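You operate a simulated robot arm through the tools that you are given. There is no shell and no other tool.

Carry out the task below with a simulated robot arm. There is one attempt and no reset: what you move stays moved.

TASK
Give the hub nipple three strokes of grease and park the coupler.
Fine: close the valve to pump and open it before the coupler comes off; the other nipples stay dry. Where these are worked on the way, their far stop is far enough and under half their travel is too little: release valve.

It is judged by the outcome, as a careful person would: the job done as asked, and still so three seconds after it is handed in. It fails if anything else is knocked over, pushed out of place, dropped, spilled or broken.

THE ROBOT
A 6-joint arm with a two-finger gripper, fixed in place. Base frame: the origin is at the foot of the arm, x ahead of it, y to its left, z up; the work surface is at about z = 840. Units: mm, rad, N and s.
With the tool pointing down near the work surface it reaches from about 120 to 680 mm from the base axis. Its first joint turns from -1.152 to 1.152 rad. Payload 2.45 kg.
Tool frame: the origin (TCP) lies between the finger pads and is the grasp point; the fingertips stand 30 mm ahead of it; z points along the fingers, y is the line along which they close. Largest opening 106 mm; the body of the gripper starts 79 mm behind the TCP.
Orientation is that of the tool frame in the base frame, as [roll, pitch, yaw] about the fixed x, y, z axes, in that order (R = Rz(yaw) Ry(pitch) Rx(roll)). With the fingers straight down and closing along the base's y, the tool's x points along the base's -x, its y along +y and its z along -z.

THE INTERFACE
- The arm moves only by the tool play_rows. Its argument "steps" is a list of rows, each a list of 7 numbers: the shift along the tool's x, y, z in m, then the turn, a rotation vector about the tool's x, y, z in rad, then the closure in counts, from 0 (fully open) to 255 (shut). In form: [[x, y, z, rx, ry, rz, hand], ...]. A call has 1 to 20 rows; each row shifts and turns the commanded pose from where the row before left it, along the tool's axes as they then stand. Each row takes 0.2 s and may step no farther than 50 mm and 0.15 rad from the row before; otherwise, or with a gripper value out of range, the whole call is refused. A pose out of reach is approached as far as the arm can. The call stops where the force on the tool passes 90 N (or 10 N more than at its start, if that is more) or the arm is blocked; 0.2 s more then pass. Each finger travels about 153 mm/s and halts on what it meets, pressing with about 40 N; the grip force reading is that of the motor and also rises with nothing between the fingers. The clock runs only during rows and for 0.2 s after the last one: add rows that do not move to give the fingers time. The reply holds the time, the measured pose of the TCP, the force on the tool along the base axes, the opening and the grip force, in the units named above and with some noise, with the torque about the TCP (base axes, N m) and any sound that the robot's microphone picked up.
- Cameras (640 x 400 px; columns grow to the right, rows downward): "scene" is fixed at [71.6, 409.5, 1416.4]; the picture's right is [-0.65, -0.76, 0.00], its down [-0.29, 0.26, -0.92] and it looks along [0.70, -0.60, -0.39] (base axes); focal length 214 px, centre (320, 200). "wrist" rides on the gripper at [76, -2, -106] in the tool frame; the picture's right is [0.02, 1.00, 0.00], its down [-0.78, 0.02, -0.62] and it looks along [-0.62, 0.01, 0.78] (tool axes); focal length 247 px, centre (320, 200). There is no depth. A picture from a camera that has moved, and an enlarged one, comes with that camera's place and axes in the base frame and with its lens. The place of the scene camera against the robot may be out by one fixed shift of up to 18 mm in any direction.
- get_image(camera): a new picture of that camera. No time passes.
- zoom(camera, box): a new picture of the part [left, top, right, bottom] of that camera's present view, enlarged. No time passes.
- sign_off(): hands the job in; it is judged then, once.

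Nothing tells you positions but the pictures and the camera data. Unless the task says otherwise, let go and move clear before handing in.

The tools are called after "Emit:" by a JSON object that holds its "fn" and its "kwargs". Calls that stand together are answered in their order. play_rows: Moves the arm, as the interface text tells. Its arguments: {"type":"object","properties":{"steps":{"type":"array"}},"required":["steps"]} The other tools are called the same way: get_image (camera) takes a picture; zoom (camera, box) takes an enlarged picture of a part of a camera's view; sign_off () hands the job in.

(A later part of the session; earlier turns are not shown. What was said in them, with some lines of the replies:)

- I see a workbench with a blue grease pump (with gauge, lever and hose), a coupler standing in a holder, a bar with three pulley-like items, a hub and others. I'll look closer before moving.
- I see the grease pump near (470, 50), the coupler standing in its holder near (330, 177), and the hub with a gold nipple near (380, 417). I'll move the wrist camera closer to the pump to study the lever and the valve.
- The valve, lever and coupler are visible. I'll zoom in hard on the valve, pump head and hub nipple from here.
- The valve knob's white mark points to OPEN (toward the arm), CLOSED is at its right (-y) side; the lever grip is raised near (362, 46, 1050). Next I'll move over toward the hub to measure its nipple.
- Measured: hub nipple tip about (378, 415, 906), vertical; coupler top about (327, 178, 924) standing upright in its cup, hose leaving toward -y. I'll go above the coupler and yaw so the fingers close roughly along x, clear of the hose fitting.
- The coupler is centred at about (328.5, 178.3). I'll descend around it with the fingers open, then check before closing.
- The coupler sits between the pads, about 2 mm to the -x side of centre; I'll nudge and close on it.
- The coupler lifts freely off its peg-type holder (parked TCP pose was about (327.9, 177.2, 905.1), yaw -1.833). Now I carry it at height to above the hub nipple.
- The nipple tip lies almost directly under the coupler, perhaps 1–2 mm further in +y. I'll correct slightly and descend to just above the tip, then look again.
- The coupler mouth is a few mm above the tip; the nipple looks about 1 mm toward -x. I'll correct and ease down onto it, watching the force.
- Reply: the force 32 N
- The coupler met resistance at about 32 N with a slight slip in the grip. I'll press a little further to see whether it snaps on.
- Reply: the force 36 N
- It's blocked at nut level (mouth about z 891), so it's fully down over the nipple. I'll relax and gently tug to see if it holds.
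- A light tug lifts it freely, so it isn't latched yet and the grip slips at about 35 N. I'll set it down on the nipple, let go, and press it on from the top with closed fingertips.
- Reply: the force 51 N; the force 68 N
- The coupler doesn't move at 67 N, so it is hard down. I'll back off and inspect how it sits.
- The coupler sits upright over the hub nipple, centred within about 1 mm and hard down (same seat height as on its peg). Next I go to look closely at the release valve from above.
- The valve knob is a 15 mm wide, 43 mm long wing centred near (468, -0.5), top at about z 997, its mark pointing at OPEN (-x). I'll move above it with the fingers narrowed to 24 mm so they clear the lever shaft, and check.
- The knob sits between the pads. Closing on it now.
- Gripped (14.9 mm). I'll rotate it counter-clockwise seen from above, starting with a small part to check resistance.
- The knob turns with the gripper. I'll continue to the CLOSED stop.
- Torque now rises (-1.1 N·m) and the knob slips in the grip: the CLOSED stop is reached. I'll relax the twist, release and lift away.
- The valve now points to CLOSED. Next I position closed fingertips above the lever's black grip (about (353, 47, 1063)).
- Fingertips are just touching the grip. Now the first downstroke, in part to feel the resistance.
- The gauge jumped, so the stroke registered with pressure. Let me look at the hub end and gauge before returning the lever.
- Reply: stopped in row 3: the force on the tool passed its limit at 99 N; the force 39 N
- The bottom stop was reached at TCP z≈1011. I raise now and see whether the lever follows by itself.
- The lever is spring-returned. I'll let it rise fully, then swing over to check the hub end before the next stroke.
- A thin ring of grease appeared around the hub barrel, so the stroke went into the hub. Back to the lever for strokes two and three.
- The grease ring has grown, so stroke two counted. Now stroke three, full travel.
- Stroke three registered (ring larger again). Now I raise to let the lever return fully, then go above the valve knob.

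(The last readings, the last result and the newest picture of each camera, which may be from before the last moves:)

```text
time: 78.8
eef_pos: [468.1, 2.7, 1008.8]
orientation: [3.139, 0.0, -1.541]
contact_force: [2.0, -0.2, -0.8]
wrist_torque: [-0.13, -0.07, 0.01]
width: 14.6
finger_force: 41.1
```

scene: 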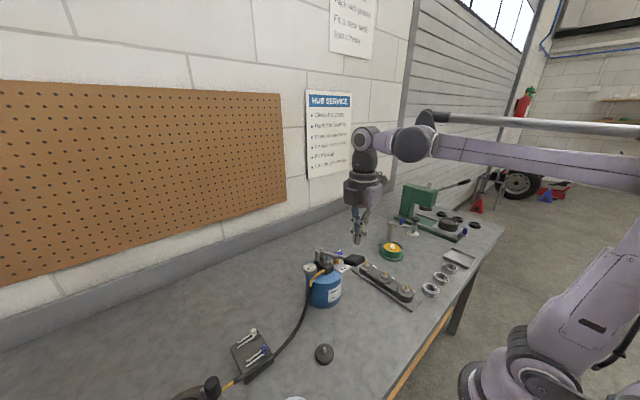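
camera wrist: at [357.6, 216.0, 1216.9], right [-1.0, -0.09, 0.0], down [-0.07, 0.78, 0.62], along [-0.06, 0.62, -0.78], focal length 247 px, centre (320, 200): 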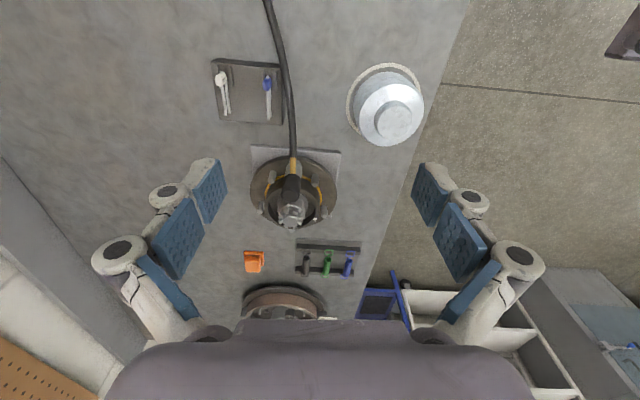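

Knob gripped again. Turning it back clockwise toward OPEN.

Emit:
{"fn": "play_rows", "kwargs": {"steps": [[0, 0, 0, 0, 0, 0.11, 255], [0, 0, 0, 0, 0, 0.11, 255], [0, 0, 0, 0, 0, 0.11, 255], [0, 0, 0, 0, 0, 0.11, 255], [0, 0, 0, 0, 0, 0.11, 255], [0, 0, 0, 0, 0, 0.11, 255], [0, 0, 0, 0, 0, 0.11, 255], [0, 0, 0, 0, 0, 0.11, 255], [0, 0, 0, 0, 0, 0.11, 255], [0, 0, 0, 0, 0, 0.11, 255], [0, 0, 0, 0, 0, 0.11, 255], [0, 0, 0, 0, 0, 0.11, 255], [0, 0, 0, 0, 0, 0.11, 255], [0, 0, 0, 0, 0, 0.11, 255], [0, 0, 0, 0, 0, 0, 255]]}}

Emit:
{"fn": "zoom", "kwargs": {"camera": "wrist", "box": [250, 90, 390, 220]}}

Emit:
{"fn": "zoom", "kwargs": {"camera": "scene", "box": [310, 220, 380, 290]}}

Emit:
{"fn": "zoom", "kwargs": {"camera": "scene", "box": [302, 258, 322, 278]}}

```text
time: 82.0
eef_pos: [467.3, 1.3, 1010.8]
orientation: [3.14, -0.002, -3.083]
contact_force: [3.9, 2.9, -23.5]
wrist_torque: [0.07, -0.56, -0.04]
width: 14.7
finger_force: 41.1
```

```text
3.08 times, centred on (320, 155) of wrist
camera zoom: at [392.6, -5.2, 1116.2], right [-0.08, 1.0, 0.0], down [0.78, 0.06, 0.62], along [0.62, 0.05, -0.78], focal length 760 px, centre (320, 338)
```

zoom: 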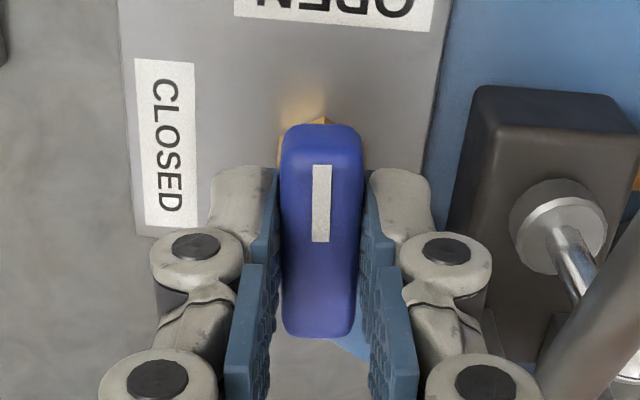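

```text
5.71 times, centred on (345, 255) of scene
camera zoom: at [72.1, 409.5, 1416.3], right [-0.65, -0.76, 0.0], down [-0.29, 0.26, -0.92], along [0.7, -0.6, -0.39], focal length 1226 px, centre (177, -114)
```

zoom: 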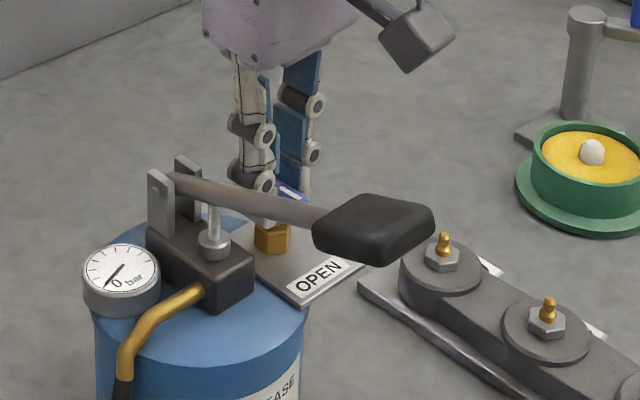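

```text
16.00 times, centred on (312, 268) of scene
camera zoom: at [72.1, 409.5, 1416.3], right [-0.65, -0.76, 0.0], down [-0.29, 0.26, -0.92], along [0.7, -0.6, -0.39], focal length 3432 px, centre (448, -888)
```

zoom: 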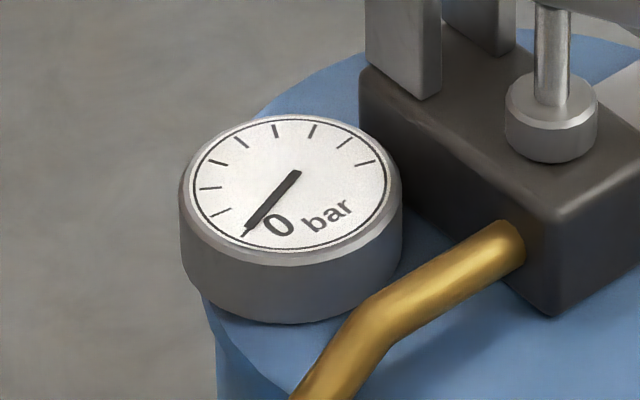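

The gauge fell to 0 bar: the valve is open. I'll relieve the slight upward pull and turn the last bit to the OPEN stop.

Emit:
{"fn": "play_rows", "kwargs": {"steps": [[0, 0, 0.001, 0, 0, 0.03, 255], [0, 0, 0, 0, 0, 0.03, 255], [0, 0, 0, 0, 0, 0.03, 255], [0, 0, 0, 0, 0, 0, 255]]}}

Emit:
{"fn": "zoom", "kwargs": {"camera": "wrist", "box": [250, 90, 390, 220]}}

```text
time: 83.0
eef_pos: [467.9, 1.4, 1009.9]
orientation: [3.141, -0.003, 3.114]
contact_force: [5.0, 4.7, 5.3]
wrist_torque: [0.15, 0.26, -0.02]
width: 14.6
finger_force: 40.3
```

```text
3.08 times, centred on (320, 155) of wrist
camera zoom: at [392.3, 1.5, 1116.2], right [0.01, 1.0, 0.0], down [0.78, -0.01, 0.62], along [0.62, 0.0, -0.78], focal length 760 px, centre (320, 338)
```

zoom: 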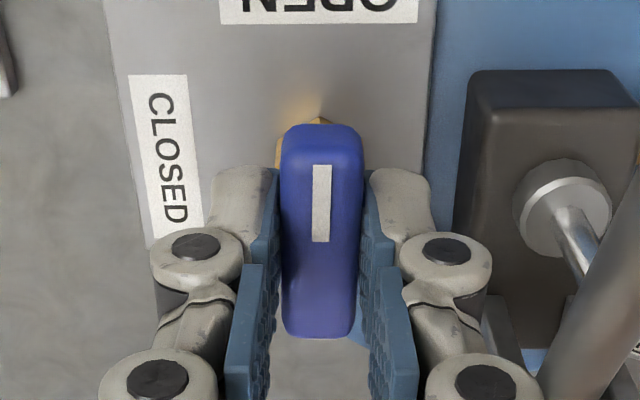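

Emit:
{"fn": "play_rows", "kwargs": {"steps": [[0, 0, 0, 0, 0, 0.03, 255], [0, 0, 0, 0, 0, 0.03, 255], [0, 0, 0, 0, 0, 0, 255]]}}

Emit:
{"fn": "zoom", "kwargs": {"camera": "wrist", "box": [250, 90, 390, 220]}}

```text
time: 83.8
eef_pos: [468.4, 2.5, 1009.9]
orientation: [3.141, -0.001, 3.055]
contact_force: [7.2, 5.8, 23.5]
wrist_torque: [0.13, -0.03, 1.02]
width: 15.1
finger_force: 41.0
```

```text
3.08 times, centred on (320, 155) of wrist
camera zoom: at [392.2, 6.0, 1116.0], right [0.07, 1.0, 0.0], down [0.78, -0.05, 0.62], along [0.62, -0.04, -0.78], focal length 760 px, centre (320, 338)
```

zoom: 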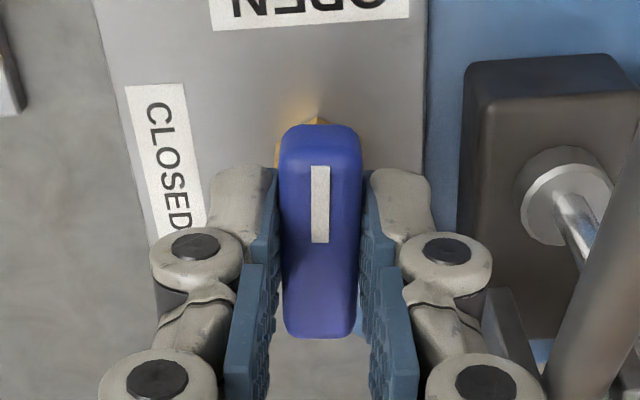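

OPEN stop reached (torque +1.0 N·m, gauge 0). I relax, release and lift clear.

Emit:
{"fn": "play_rows", "kwargs": {"steps": [[0, 0, -0.0008, 0, 0, -0.04, 255], [0, 0, 0, 0, 0, 0, 230], [0, 0, 0, 0, 0, 0, 195], [0, 0, 0, 0, 0, 0, 195], [0, 0, -0.02, 0, 0, 0, 195], [0, 0, -0.03, 0, 0, 0, 195], [0, 0, -0.035, 0, 0, 0, 195], [0, 0, -0.035, 0, 0, 0, 195], [0, 0, 0, 0, 0, 0, 195]]}}

Emit:
{"fn": "zoom", "kwargs": {"camera": "wrist", "box": [250, 40, 410, 190]}}

Emit:
{"fn": "zoom", "kwargs": {"camera": "scene", "box": [300, 230, 380, 310]}}

Emit:
{"fn": "zoom", "kwargs": {"camera": "scene", "box": [160, 320, 360, 400]}}

```text
time: 85.8
eef_pos: [467.5, 0.4, 1130.2]
orientation: [-3.141, 0.0, 3.093]
contact_force: [0.3, 0.2, 0.6]
wrist_torque: [0.0, -0.01, 0.02]
width: 24.8
finger_force: 0.0
```

```text
2.67 times, centred on (330, 115) of wrist
camera zoom: at [391.0, 2.6, 1237.4], right [0.03, 1.0, 0.0], down [0.78, -0.02, 0.62], along [0.62, -0.02, -0.78], focal length 659 px, centre (293, 427)
```

zoom: 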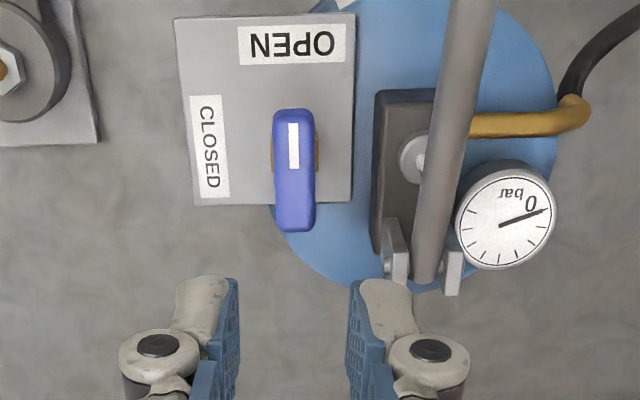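

```text
5.00 times, centred on (340, 270) of scene
camera zoom: at [71.6, 409.5, 1416.4], right [-0.65, -0.76, 0.0], down [-0.29, 0.26, -0.92], along [0.7, -0.6, -0.39], focal length 1072 px, centre (220, -150)
```

zoom: 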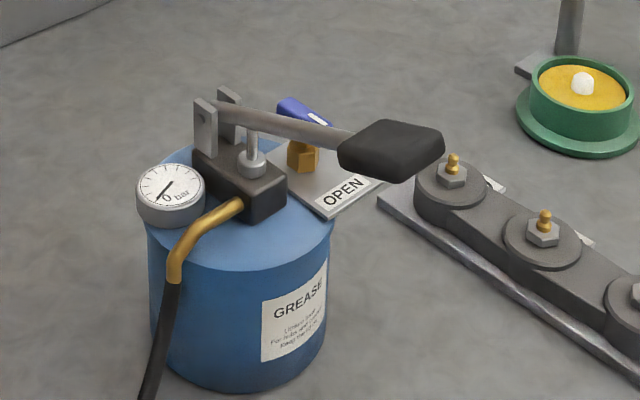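

```text
3.20 times, centred on (260, 360) of scene
camera zoom: at [71.6, 409.5, 1416.4], right [-0.65, -0.76, 0.0], down [-0.29, 0.26, -0.92], along [0.7, -0.6, -0.39], focal length 686 px, centre (512, -312)
```

zoom: 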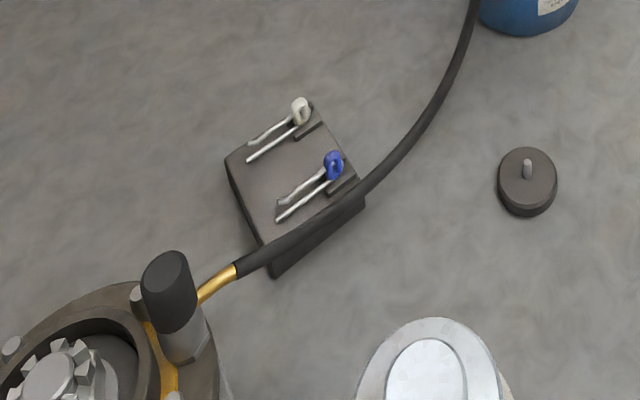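

The valve is at OPEN, gauge 0, lever back up. Now I return to the coupler on the hub with the same yaw as when it was first gripped.

Emit:
{"fn": "play_rows", "kwargs": {"steps": [[0.0154, 0.0405, 0, 0, 0, 0, 150], [0.0154, 0.0405, 0, 0, 0, 0, 100], [0.0154, 0.0405, 0.005, 0, 0, 0, 100], [0.0154, 0.0405, 0.005, 0, 0, 0, 100], [0.0154, 0.0405, 0.005, 0, 0, 0, 100], [0.0154, 0.0405, 0.005, 0, 0, 0, 100], [0.0154, 0.0405, 0.005, 0, 0, 0, 100], [0.0154, 0.0405, 0.005, 0, 0, 0, 100], [0, 0, 0, 0, 0, -0.1357, 100], [0, 0, 0, 0, 0, -0.1357, 100], [0, 0, 0, 0, 0, -0.1357, 100], [0, 0, 0, 0, 0, -0.1357, 100], [0, 0, 0, 0, 0, -0.1357, 100], [0, 0, 0, 0, 0, -0.1357, 100], [0, 0, 0, 0, 0, -0.1357, 100], [0, 0, 0, 0, 0, -0.1357, 100], [0, 0, 0, 0, 0, -0.1357, 100], [0, 0, 0, 0, 0, -0.1357, 100], [0, 0, 0, 0, 0, 0, 100]]}}

Emit:
{"fn": "get_image", "kwargs": {"camera": "wrist"}}

Emit:
{"fn": "zoom", "kwargs": {"camera": "wrist", "box": [270, 120, 370, 220]}}

```text
time: 89.8
eef_pos: [360.9, 331.1, 1099.7]
orientation: [3.14, 0.0, -1.83]
contact_force: [-0.1, 0.4, 0.3]
wrist_torque: [-0.03, 0.01, 0.01]
width: 64.7
finger_force: 0.1
```

```text
taken
camera wrist: at [342.9, 255.7, 1206.3], right [-0.97, 0.24, 0.0], down [0.19, 0.76, 0.62], along [0.15, 0.6, -0.78], focal length 247 px, centre (320, 200)
```

wrist: 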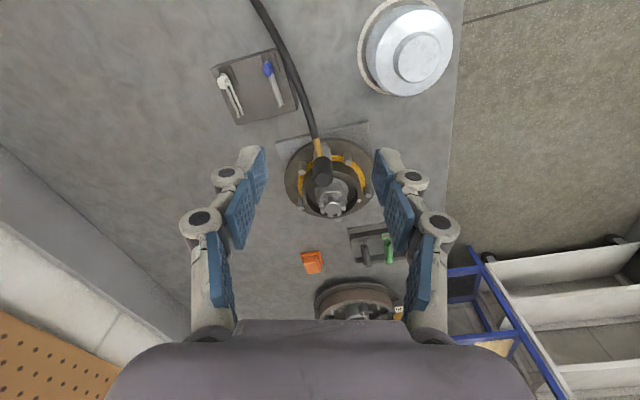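

```text
4.00 times, centred on (320, 170) of wrist
camera zoom: at [342.9, 255.7, 1206.3], right [-0.97, 0.24, 0.0], down [0.19, 0.76, 0.62], along [0.15, 0.6, -0.78], focal length 988 px, centre (320, 320)
```

zoom: 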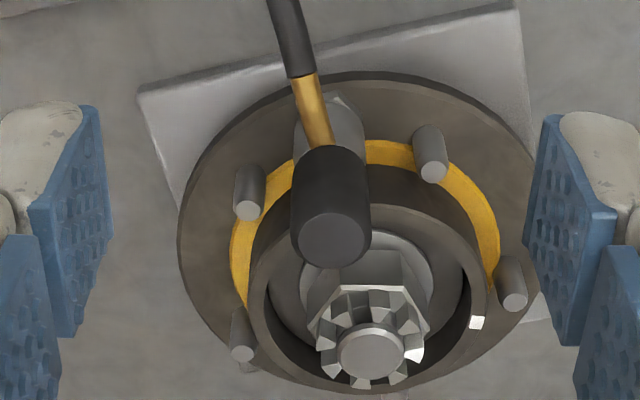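

The hub shows a full grease ring. I'll move above the coupler and come down around it.

Emit:
{"fn": "play_rows", "kwargs": {"steps": [[-0.0217, 0.00135, 0.015, 0, 0, 0, 130], [-0.0217, 0.00135, 0.015, 0, 0, 0, 165], [-0.0217, 0.00135, 0.015, 0, 0, 0, 165], [-0.0217, 0.00135, 0.015, 0, 0, 0, 165], [0, 0, 0, 0, 0, 0, 165]]}}

Emit:
{"fn": "zoom", "kwargs": {"camera": "wrist", "box": [250, 80, 390, 220]}}

```text
time: 91.0
eef_pos: [378.0, 416.7, 1040.0]
orientation: [3.14, 0.0, -1.832]
contact_force: [-0.4, -0.1, 0.6]
wrist_torque: [-0.01, 0.02, -0.01]
width: 37.1
finger_force: 0.0
```

```text
2.86 times, centred on (320, 150) of wrist
camera zoom: at [360.1, 341.6, 1146.2], right [-0.97, 0.24, 0.0], down [0.19, 0.76, 0.62], along [0.15, 0.6, -0.78], focal length 706 px, centre (320, 343)
```

zoom: 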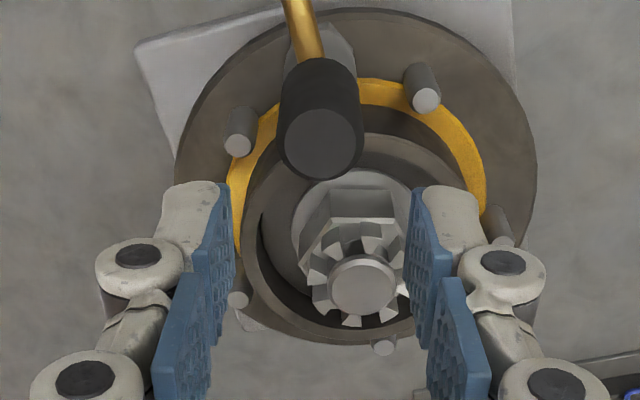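

Emit:
{"fn": "play_rows", "kwargs": {"steps": [[0, 0.0003, 0.025, 0, 0, 0, 165], [0, 0, 0.025, 0, 0, 0, 165], [0, 0, 0.02, 0, 0, 0, 165], [0, 0, 0.015, 0, 0, 0, 165], [0, 0, 0.01, 0, 0, 0, 165], [0, 0, 0.0045, 0, 0, 0, 165], [0, 0, 0, 0, 0, 0, 165]]}}

Emit:
{"fn": "zoom", "kwargs": {"camera": "wrist", "box": [260, 90, 380, 250]}}

```text
time: 92.6
eef_pos: [376.8, 416.8, 939.5]
orientation: [3.139, 0.0, -1.831]
contact_force: [-0.1, 0.0, 1.0]
wrist_torque: [-0.03, -0.02, -0.04]
width: 37.4
finger_force: 0.1
```

```text
2.50 times, centred on (320, 170) of wrist
camera zoom: at [359.5, 341.5, 1047.1], right [-0.97, 0.24, 0.0], down [0.19, 0.76, 0.62], along [0.15, 0.6, -0.78], focal length 617 px, centre (320, 275)
```

zoom: 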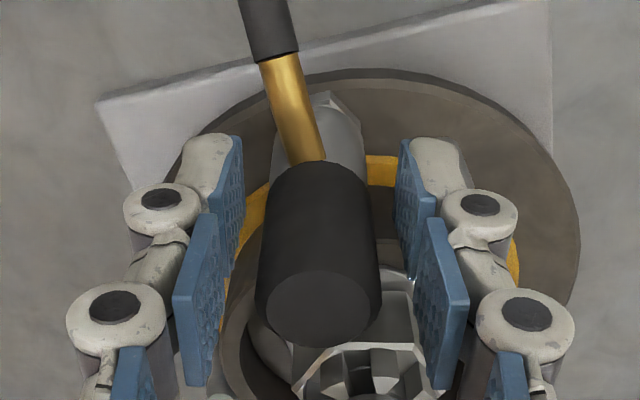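

Emit:
{"fn": "play_rows", "kwargs": {"steps": [[0, 0, 0, 0, 0, 0, 190], [0, 0, 0, 0, 0, 0, 255], [0, 0, 0, 0, 0, 0, 255]]}}

Emit:
{"fn": "zoom", "kwargs": {"camera": "wrist", "box": [260, 130, 380, 250]}}

```text
time: 93.4
eef_pos: [377.4, 417.4, 939.8]
orientation: [3.139, 0.0, -1.834]
contact_force: [-0.4, -0.1, 0.1]
wrist_torque: [-0.03, 0.0, 0.03]
width: 24.0
finger_force: 39.5
```

```text
3.33 times, centred on (320, 190) of wrist
camera zoom: at [359.5, 341.4, 1047.2], right [-0.97, 0.24, 0.0], down [0.19, 0.76, 0.62], along [0.15, 0.6, -0.78], focal length 823 px, centre (320, 233)
```

zoom: 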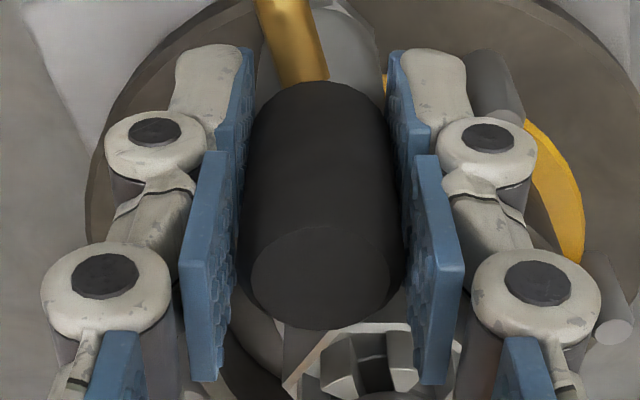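

Emit:
{"fn": "play_rows", "kwargs": {"steps": [[0, 0, -0.002, 0, 0, 0, 255], [0, 0, -0.002, 0, 0, 0, 255], [0, 0, -0.003, 0, 0, 0, 255], [0, 0, 0, 0, 0, 0, 255]]}}

Emit:
{"fn": "zoom", "kwargs": {"camera": "wrist", "box": [260, 90, 380, 250]}}

```text
time: 94.4
eef_pos: [376.6, 416.8, 947.6]
orientation: [3.139, -0.002, -1.832]
contact_force: [0.1, 0.1, -2.4]
wrist_torque: [-0.02, -0.01, -0.03]
width: 24.0
finger_force: 40.5
```

```text
2.50 times, centred on (320, 170) of wrist
camera zoom: at [359.4, 341.8, 1054.0], right [-0.97, 0.24, 0.0], down [0.19, 0.76, 0.62], along [0.15, 0.6, -0.78], focal length 617 px, centre (320, 275)
```

zoom: 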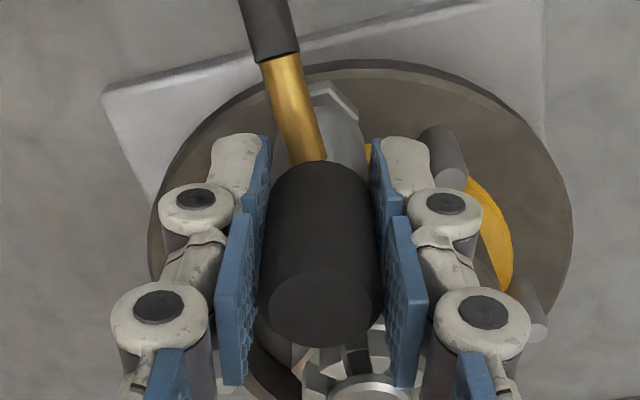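

It comes off freely. Lifting clear and carrying it back to above the parking peg.

Emit:
{"fn": "play_rows", "kwargs": {"steps": [[0, 0, -0.015, 0, 0, 0, 255], [0, 0, -0.02, 0, 0, 0, 255], [0, 0, -0.02, 0, 0, 0, 255], [0.02032, -0.00115, 0, 0, 0, 0, 255], [0.02032, -0.00115, 0, 0, 0, 0, 255], [0.02032, -0.00115, 0, 0, 0, 0, 255], [0.02032, -0.00115, 0, 0, 0, 0, 255], [0.02032, -0.00115, 0, 0, 0, 0, 255], [0.02032, -0.00115, 0, 0, 0, 0, 255], [0.02032, -0.00115, 0, 0, 0, 0, 255], [0.02032, -0.00115, 0, 0, 0, 0, 255], [0.02032, -0.00115, 0, 0, 0, 0, 255], [0.02032, -0.00115, 0, 0, 0, 0, 255], [0.02032, -0.00115, 0, 0, 0, 0, 255], [0.02032, -0.00115, 0, 0, 0, 0, 255], [0, 0, 0, 0, 0, 0, 255]]}}

Emit:
{"fn": "get_image", "kwargs": {"camera": "wrist"}}

Emit:
{"fn": "zoom", "kwargs": {"camera": "wrist", "box": [280, 70, 370, 170]}}

Emit:
{"fn": "get_image", "kwargs": {"camera": "scene"}}

```text
time: 97.8
eef_pos: [327.2, 178.6, 1002.3]
orientation: [3.14, 0.001, -1.833]
contact_force: [0.2, 0.2, -1.2]
wrist_torque: [-0.03, 0.03, -0.02]
width: 23.7
finger_force: 40.6
```

```text
taken
camera wrist: at [309.0, 102.6, 1109.0], right [-0.97, 0.24, 0.0], down [0.19, 0.76, 0.62], along [0.15, 0.6, -0.78], focal length 247 px, centre (320, 200)
```

wrist: 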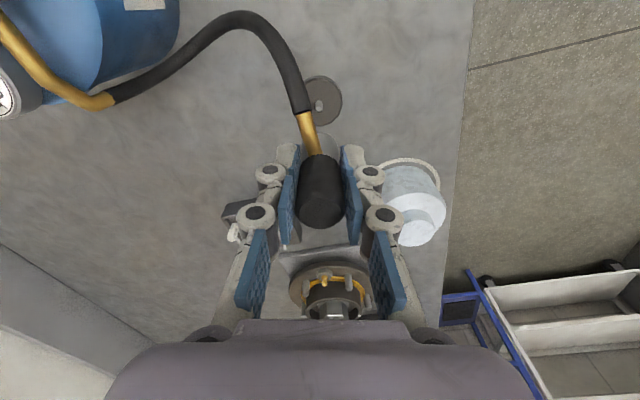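

```text
4.00 times, centred on (325, 120) of wrist
camera zoom: at [309.0, 102.6, 1109.0], right [-0.97, 0.24, 0.0], down [0.19, 0.76, 0.62], along [0.15, 0.6, -0.78], focal length 988 px, centre (300, 520)
```

zoom: 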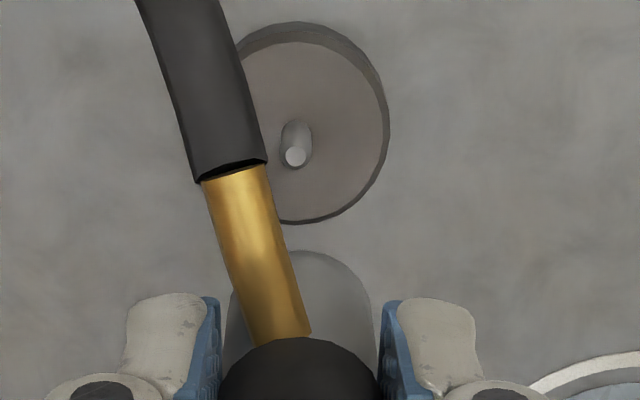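

```text
taken
```

scene: 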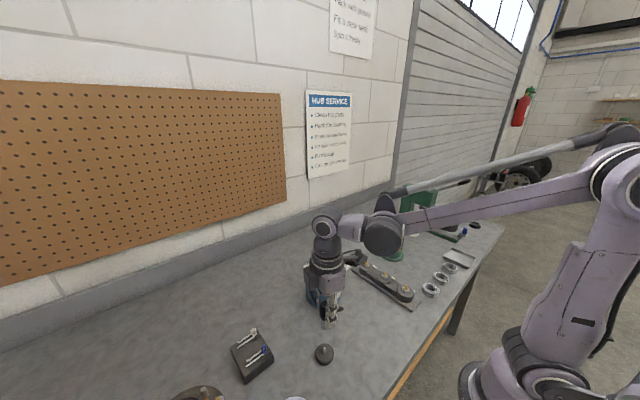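

The peg is nearly under the coupler; I'll shift about 0.8 mm and descend to just above the peg tip for a check.

Emit:
{"fn": "play_rows", "kwargs": {"steps": [[-0.0003, -0.0008, 0.02, 0, 0, 0, 255], [0, 0, 0.02, 0, 0, 0, 255], [0, 0, 0.015, 0, 0, 0, 255], [0, 0, 0.012, 0, 0, 0, 255], [0, 0, 0, 0, 0, 0, 255]]}}

Emit:
{"fn": "zoom", "kwargs": {"camera": "wrist", "box": [280, 80, 360, 160]}}

Emit:
{"fn": "zoom", "kwargs": {"camera": "scene", "box": [300, 320, 350, 370]}}

```text
time: 99.0
eef_pos: [326.8, 178.6, 934.6]
orientation: [3.14, -0.001, -1.833]
contact_force: [0.1, -0.1, -1.1]
wrist_torque: [0.0, 0.02, 0.01]
width: 24.0
finger_force: 40.3
```

```text
5.00 times, centred on (320, 120) of wrist
camera zoom: at [309.7, 103.1, 1042.0], right [-0.97, 0.24, 0.0], down [0.19, 0.76, 0.62], along [0.15, 0.6, -0.78], focal length 1235 px, centre (320, 600)
```

zoom: 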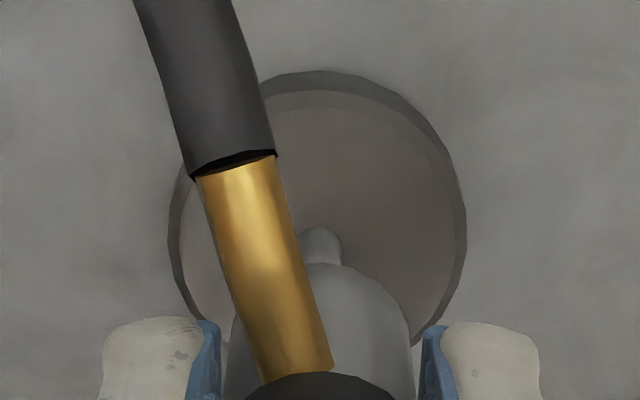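

```text
8.00 times, centred on (325, 345) of scene
camera zoom: at [71.6, 409.5, 1416.4], right [-0.65, -0.76, 0.0], down [-0.29, 0.26, -0.92], along [0.7, -0.6, -0.39], focal length 1716 px, centre (280, -960)
```

zoom: 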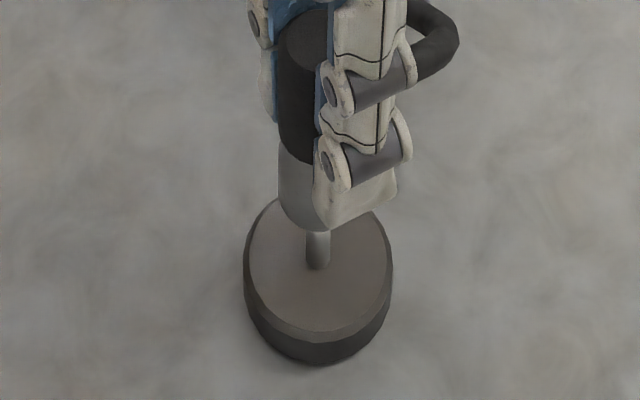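

Alignment looks good from both cameras. Lowering onto the peg slowly.

Emit:
{"fn": "play_rows", "kwargs": {"steps": [[0, 0, 0.006, 0, 0, 0, 255], [0, 0, 0.006, 0, 0, 0, 255], [0, 0, 0.004, 0, 0, 0, 255], [0, 0, 0.003, 0, 0, 0, 255], [0, 0, 0, 0, 0, 0, 255]]}}

Emit:
{"fn": "zoom", "kwargs": {"camera": "scene", "box": [300, 320, 350, 370]}}

Emit:
{"fn": "zoom", "kwargs": {"camera": "wrist", "box": [280, 80, 360, 160]}}

```text
time: 100.2
eef_pos: [326.7, 177.6, 916.3]
orientation: [3.14, -0.001, -1.831]
contact_force: [0.1, -1.0, -0.8]
wrist_torque: [0.01, 0.0, 0.0]
width: 23.9
finger_force: 39.8
```

```text
8.00 times, centred on (325, 345) of scene
camera zoom: at [71.6, 409.5, 1416.4], right [-0.65, -0.76, 0.0], down [-0.29, 0.26, -0.92], along [0.7, -0.6, -0.39], focal length 1716 px, centre (280, -960)
```

zoom: 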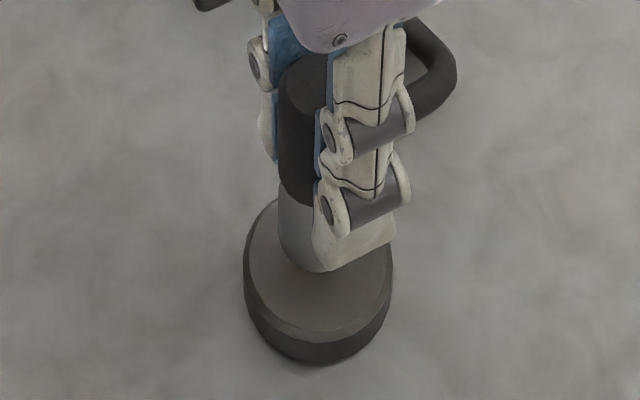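

```text
5.00 times, centred on (320, 120) of wrist
camera zoom: at [309.7, 103.0, 1022.8], right [-0.97, 0.24, 0.0], down [0.19, 0.76, 0.62], along [0.15, 0.6, -0.78], focal length 1235 px, centre (320, 600)
```

zoom: 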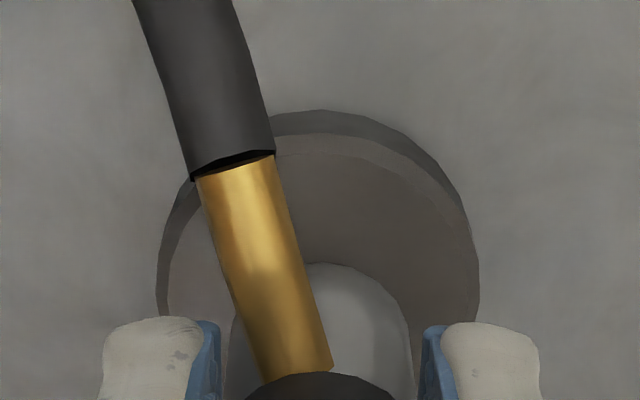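

Emit:
{"fn": "play_rows", "kwargs": {"steps": [[0, 0, 0.002, 0, 0, 0, 255], [0, 0, 0.002, 0, 0, 0, 255], [0, 0, 0.002, 0, 0, 0, 255], [0, 0, 0.002, 0, 0, 0, 255], [0, 0, 0, 0, 0, 0, 255]]}}

Emit:
{"fn": "zoom", "kwargs": {"camera": "scene", "box": [300, 320, 350, 370]}}

```text
time: 101.4
eef_pos: [327.1, 178.1, 908.3]
orientation: [3.141, -0.001, -1.833]
contact_force: [0.5, -0.7, -1.0]
wrist_torque: [-0.01, -0.02, -0.02]
width: 23.9
finger_force: 39.9
```

```text
8.00 times, centred on (325, 345) of scene
camera zoom: at [71.6, 409.5, 1416.4], right [-0.65, -0.76, 0.0], down [-0.29, 0.26, -0.92], along [0.7, -0.6, -0.39], focal length 1716 px, centre (280, -960)
```

zoom: 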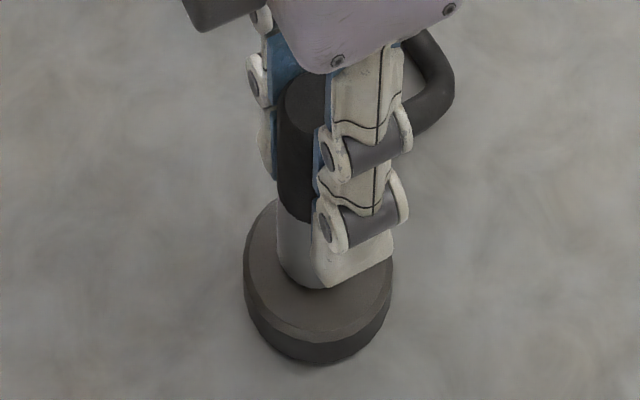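

Emit:
{"fn": "play_rows", "kwargs": {"steps": [[0, 0, 0.001, 0, 0, 0, 255], [0, 0, 0.001, 0, 0, 0, 255], [0, 0, 0.001, 0, 0, 0, 255], [0, 0, 0, 0, 0, 0, 255]]}}

Emit:
{"fn": "zoom", "kwargs": {"camera": "scene", "box": [300, 320, 350, 370]}}

```text
time: 102.4
eef_pos: [326.9, 178.9, 905.2]
orientation: [3.139, 0.0, -1.832]
contact_force: [0.2, 0.1, -1.6]
wrist_torque: [0.0, -0.04, 0.03]
width: 23.5
finger_force: 39.8
```

```text
8.00 times, centred on (325, 345) of scene
camera zoom: at [71.6, 409.5, 1416.4], right [-0.65, -0.76, 0.0], down [-0.29, 0.26, -0.92], along [0.7, -0.6, -0.39], focal length 1716 px, centre (280, -960)
```

zoom: 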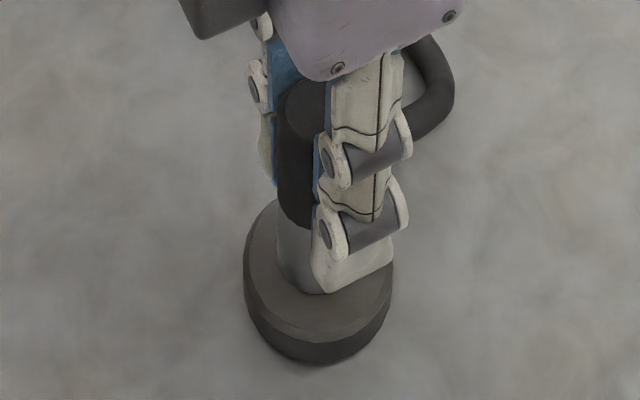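

Emit:
{"fn": "play_rows", "kwargs": {"steps": [[0, 0, 0.001, 0, 0, 0, 255], [0, 0, 0.001, 0, 0, 0, 255], [0, 0, 0, 0, 0, 0, 255]]}}

Emit:
{"fn": "zoom", "kwargs": {"camera": "scene", "box": [300, 320, 350, 370]}}

```text
time: 103.2
eef_pos: [327.3, 177.6, 904.5]
orientation: [3.139, 0.0, -1.833]
contact_force: [0.9, 2.7, 33.0]
wrist_torque: [0.13, 0.0, -0.07]
width: 24.0
finger_force: 39.5
```

```text
8.00 times, centred on (325, 345) of scene
camera zoom: at [71.3, 409.3, 1416.4], right [-0.65, -0.76, 0.0], down [-0.29, 0.26, -0.92], along [0.7, -0.6, -0.39], focal length 1716 px, centre (280, -960)
```

zoom: 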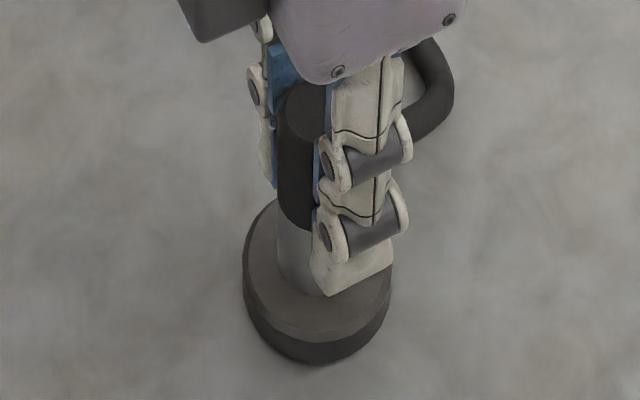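

Seated on the peg (33 N at the stop). Relaxing, then releasing.

Emit:
{"fn": "play_rows", "kwargs": {"steps": [[0, 0, -0.001, 0, 0, 0, 255], [0, 0, 0, 0, 0, 0, 225], [0, 0, 0, 0, 0, 0, 190], [0, 0, 0, 0, 0, 0, 150], [0, 0, 0, 0, 0, 0, 130], [0, 0, 0, 0, 0, 0, 130]]}}

Emit:
{"fn": "zoom", "kwargs": {"camera": "wrist", "box": [250, 80, 390, 250]}}

Emit:
{"fn": "zoom", "kwargs": {"camera": "scene", "box": [290, 310, 360, 380]}}

```text
time: 104.6
eef_pos: [326.9, 177.9, 905.2]
orientation: [3.141, 0.0, -1.831]
contact_force: [0.1, -0.8, -0.5]
wrist_torque: [0.03, 0.0, 0.02]
width: 52.0
finger_force: 0.0
```

```text
2.35 times, centred on (320, 165) of wrist
camera zoom: at [310.0, 102.6, 1011.0], right [-0.97, 0.24, 0.0], down [0.19, 0.76, 0.62], along [0.15, 0.6, -0.78], focal length 581 px, centre (320, 282)
```

zoom: 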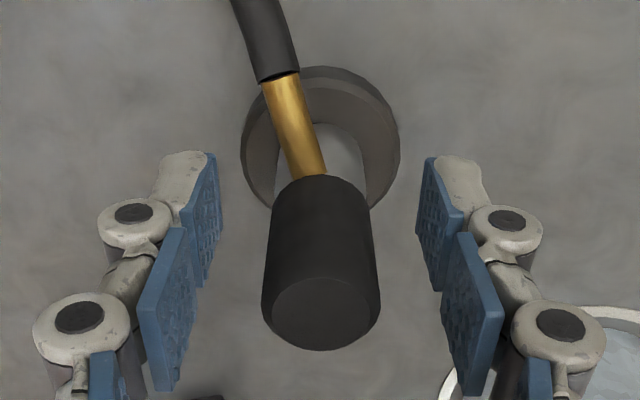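

```text
5.71 times, centred on (325, 345) of scene
camera zoom: at [71.6, 409.5, 1416.4], right [-0.65, -0.76, 0.0], down [-0.29, 0.26, -0.92], along [0.7, -0.6, -0.39], focal length 1226 px, centre (291, -629)
```

zoom: 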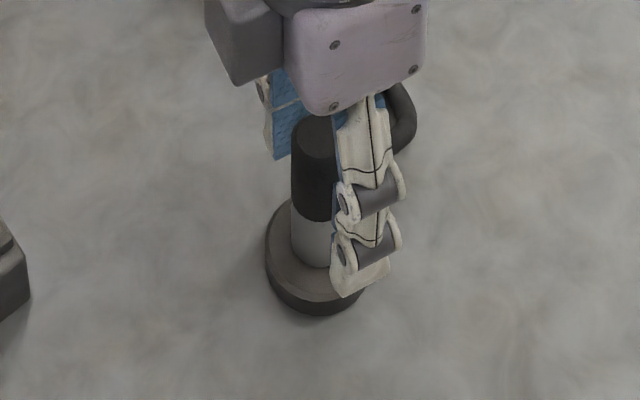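

The coupler stands upright on its peg. Lifting straight up and clear.

Emit:
{"fn": "play_rows", "kwargs": {"steps": [[0, 0, -0.01, 0, 0, 0, 120], [0, 0, -0.02, 0, 0, 0, 110], [0, 0, -0.03, 0, 0, 0, 100], [0, 0, -0.03, 0, 0, 0, 100], [0, 0, -0.04, 0, 0, 0, 100], [0, 0, -0.04, 0, 0, 0, 100], [0, 0, -0.04, 0, 0, 0, 100], [0, 0, 0, 0, 0, 0, 100], [0, 0, 0, 0, 0, 0, 100]]}}

Emit:
{"fn": "get_image", "kwargs": {"camera": "scene"}}

Emit:
{"fn": "get_image", "kwargs": {"camera": "wrist"}}

Emit:
{"fn": "zoom", "kwargs": {"camera": "scene", "box": [280, 220, 440, 380]}}

Emit:
{"fn": "zoom", "kwargs": {"camera": "scene", "box": [160, 300, 360, 400]}}

```text
time: 106.6
eef_pos: [328.2, 178.1, 1115.0]
orientation: [3.141, -0.001, -1.832]
contact_force: [-0.1, 0.6, -0.3]
wrist_torque: [0.02, 0.02, -0.01]
width: 64.6
finger_force: 0.0
```

```text
taken
```

scene: 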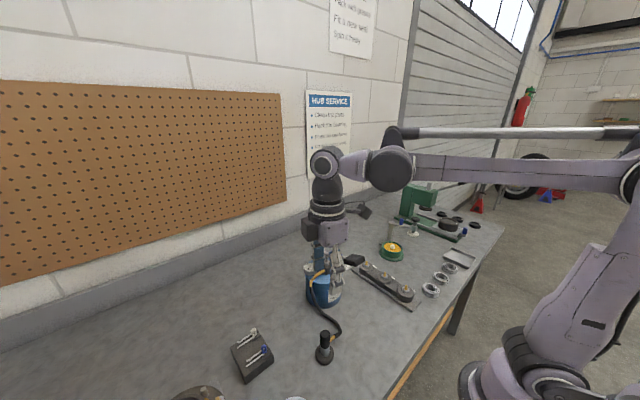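

```text
taken
camera wrist: at [310.6, 102.9, 1221.8], right [-0.97, 0.24, 0.0], down [0.19, 0.76, 0.62], along [0.15, 0.6, -0.78], focal length 247 px, centre (320, 200)
```

wrist: 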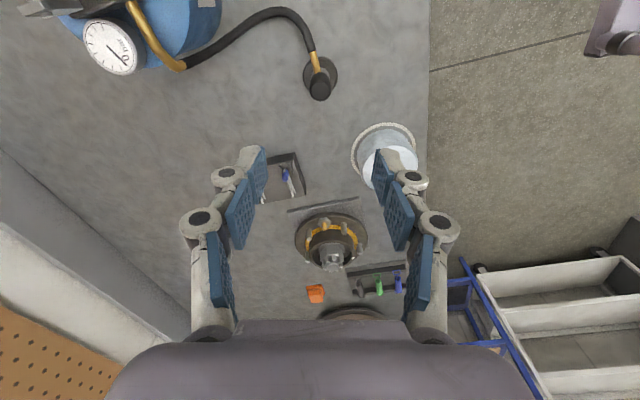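

```text
2.50 times, centred on (360, 300) of scene
camera zoom: at [71.6, 409.5, 1416.4], right [-0.65, -0.76, 0.0], down [-0.29, 0.26, -0.92], along [0.7, -0.6, -0.39], focal length 536 px, centre (220, -50)
```

zoom: 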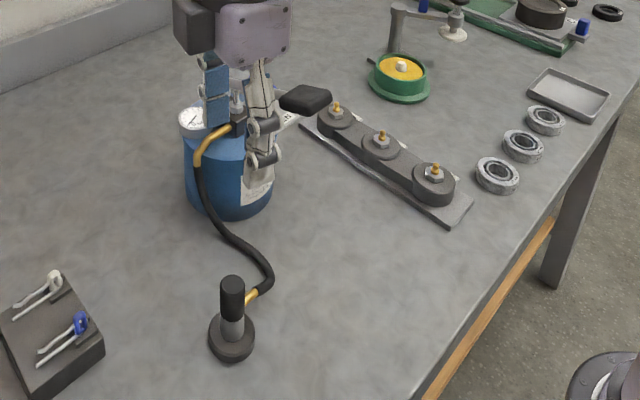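

```text
3.20 times, centred on (260, 350) of scene
camera zoom: at [71.6, 409.5, 1416.4], right [-0.65, -0.76, 0.0], down [-0.29, 0.26, -0.92], along [0.7, -0.6, -0.39], focal length 686 px, centre (512, -280)
```

zoom: 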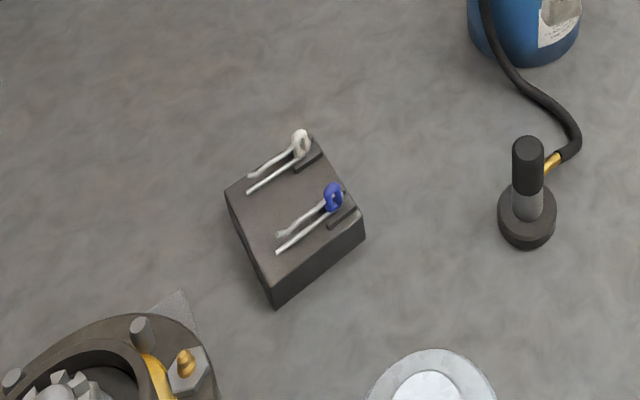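

The coupler is back upright on its peg as at the start, and the valve is at OPEN with the gauge at 0 bar. The lever is up, the hub has its grease ring, and the other nipples and the clips are untouched. The gripper is clear, so I'm handing in.

Emit:
{"fn": "sign_off", "kwargs": {}}

```text
The job is handed in.
```

I gave the hub nipple three full strokes of grease and put the coupler back upright on its parking peg. I've handed the job in, and no verdict came back.

- **Pumping:** the valve was at its CLOSED stop for all three strokes. Each stroke went to the bottom stop, or within about a millimetre of it, and the grease ring around the hub grew each time.
- **Valve:** I turned it to its OPEN stop before taking the coupler off, and the gauge fell to 0 bar.
- **Coupler fit:** it never clicked onto the hub nipple; it just sat hard down over it. The gauge and the grease ring showed the grease was going in.
- **Surroundings:** the other three nipples looked dry in the last pictures. Nothing else appeared moved, and the lever had sprung back up. The gripper is clear of everything.
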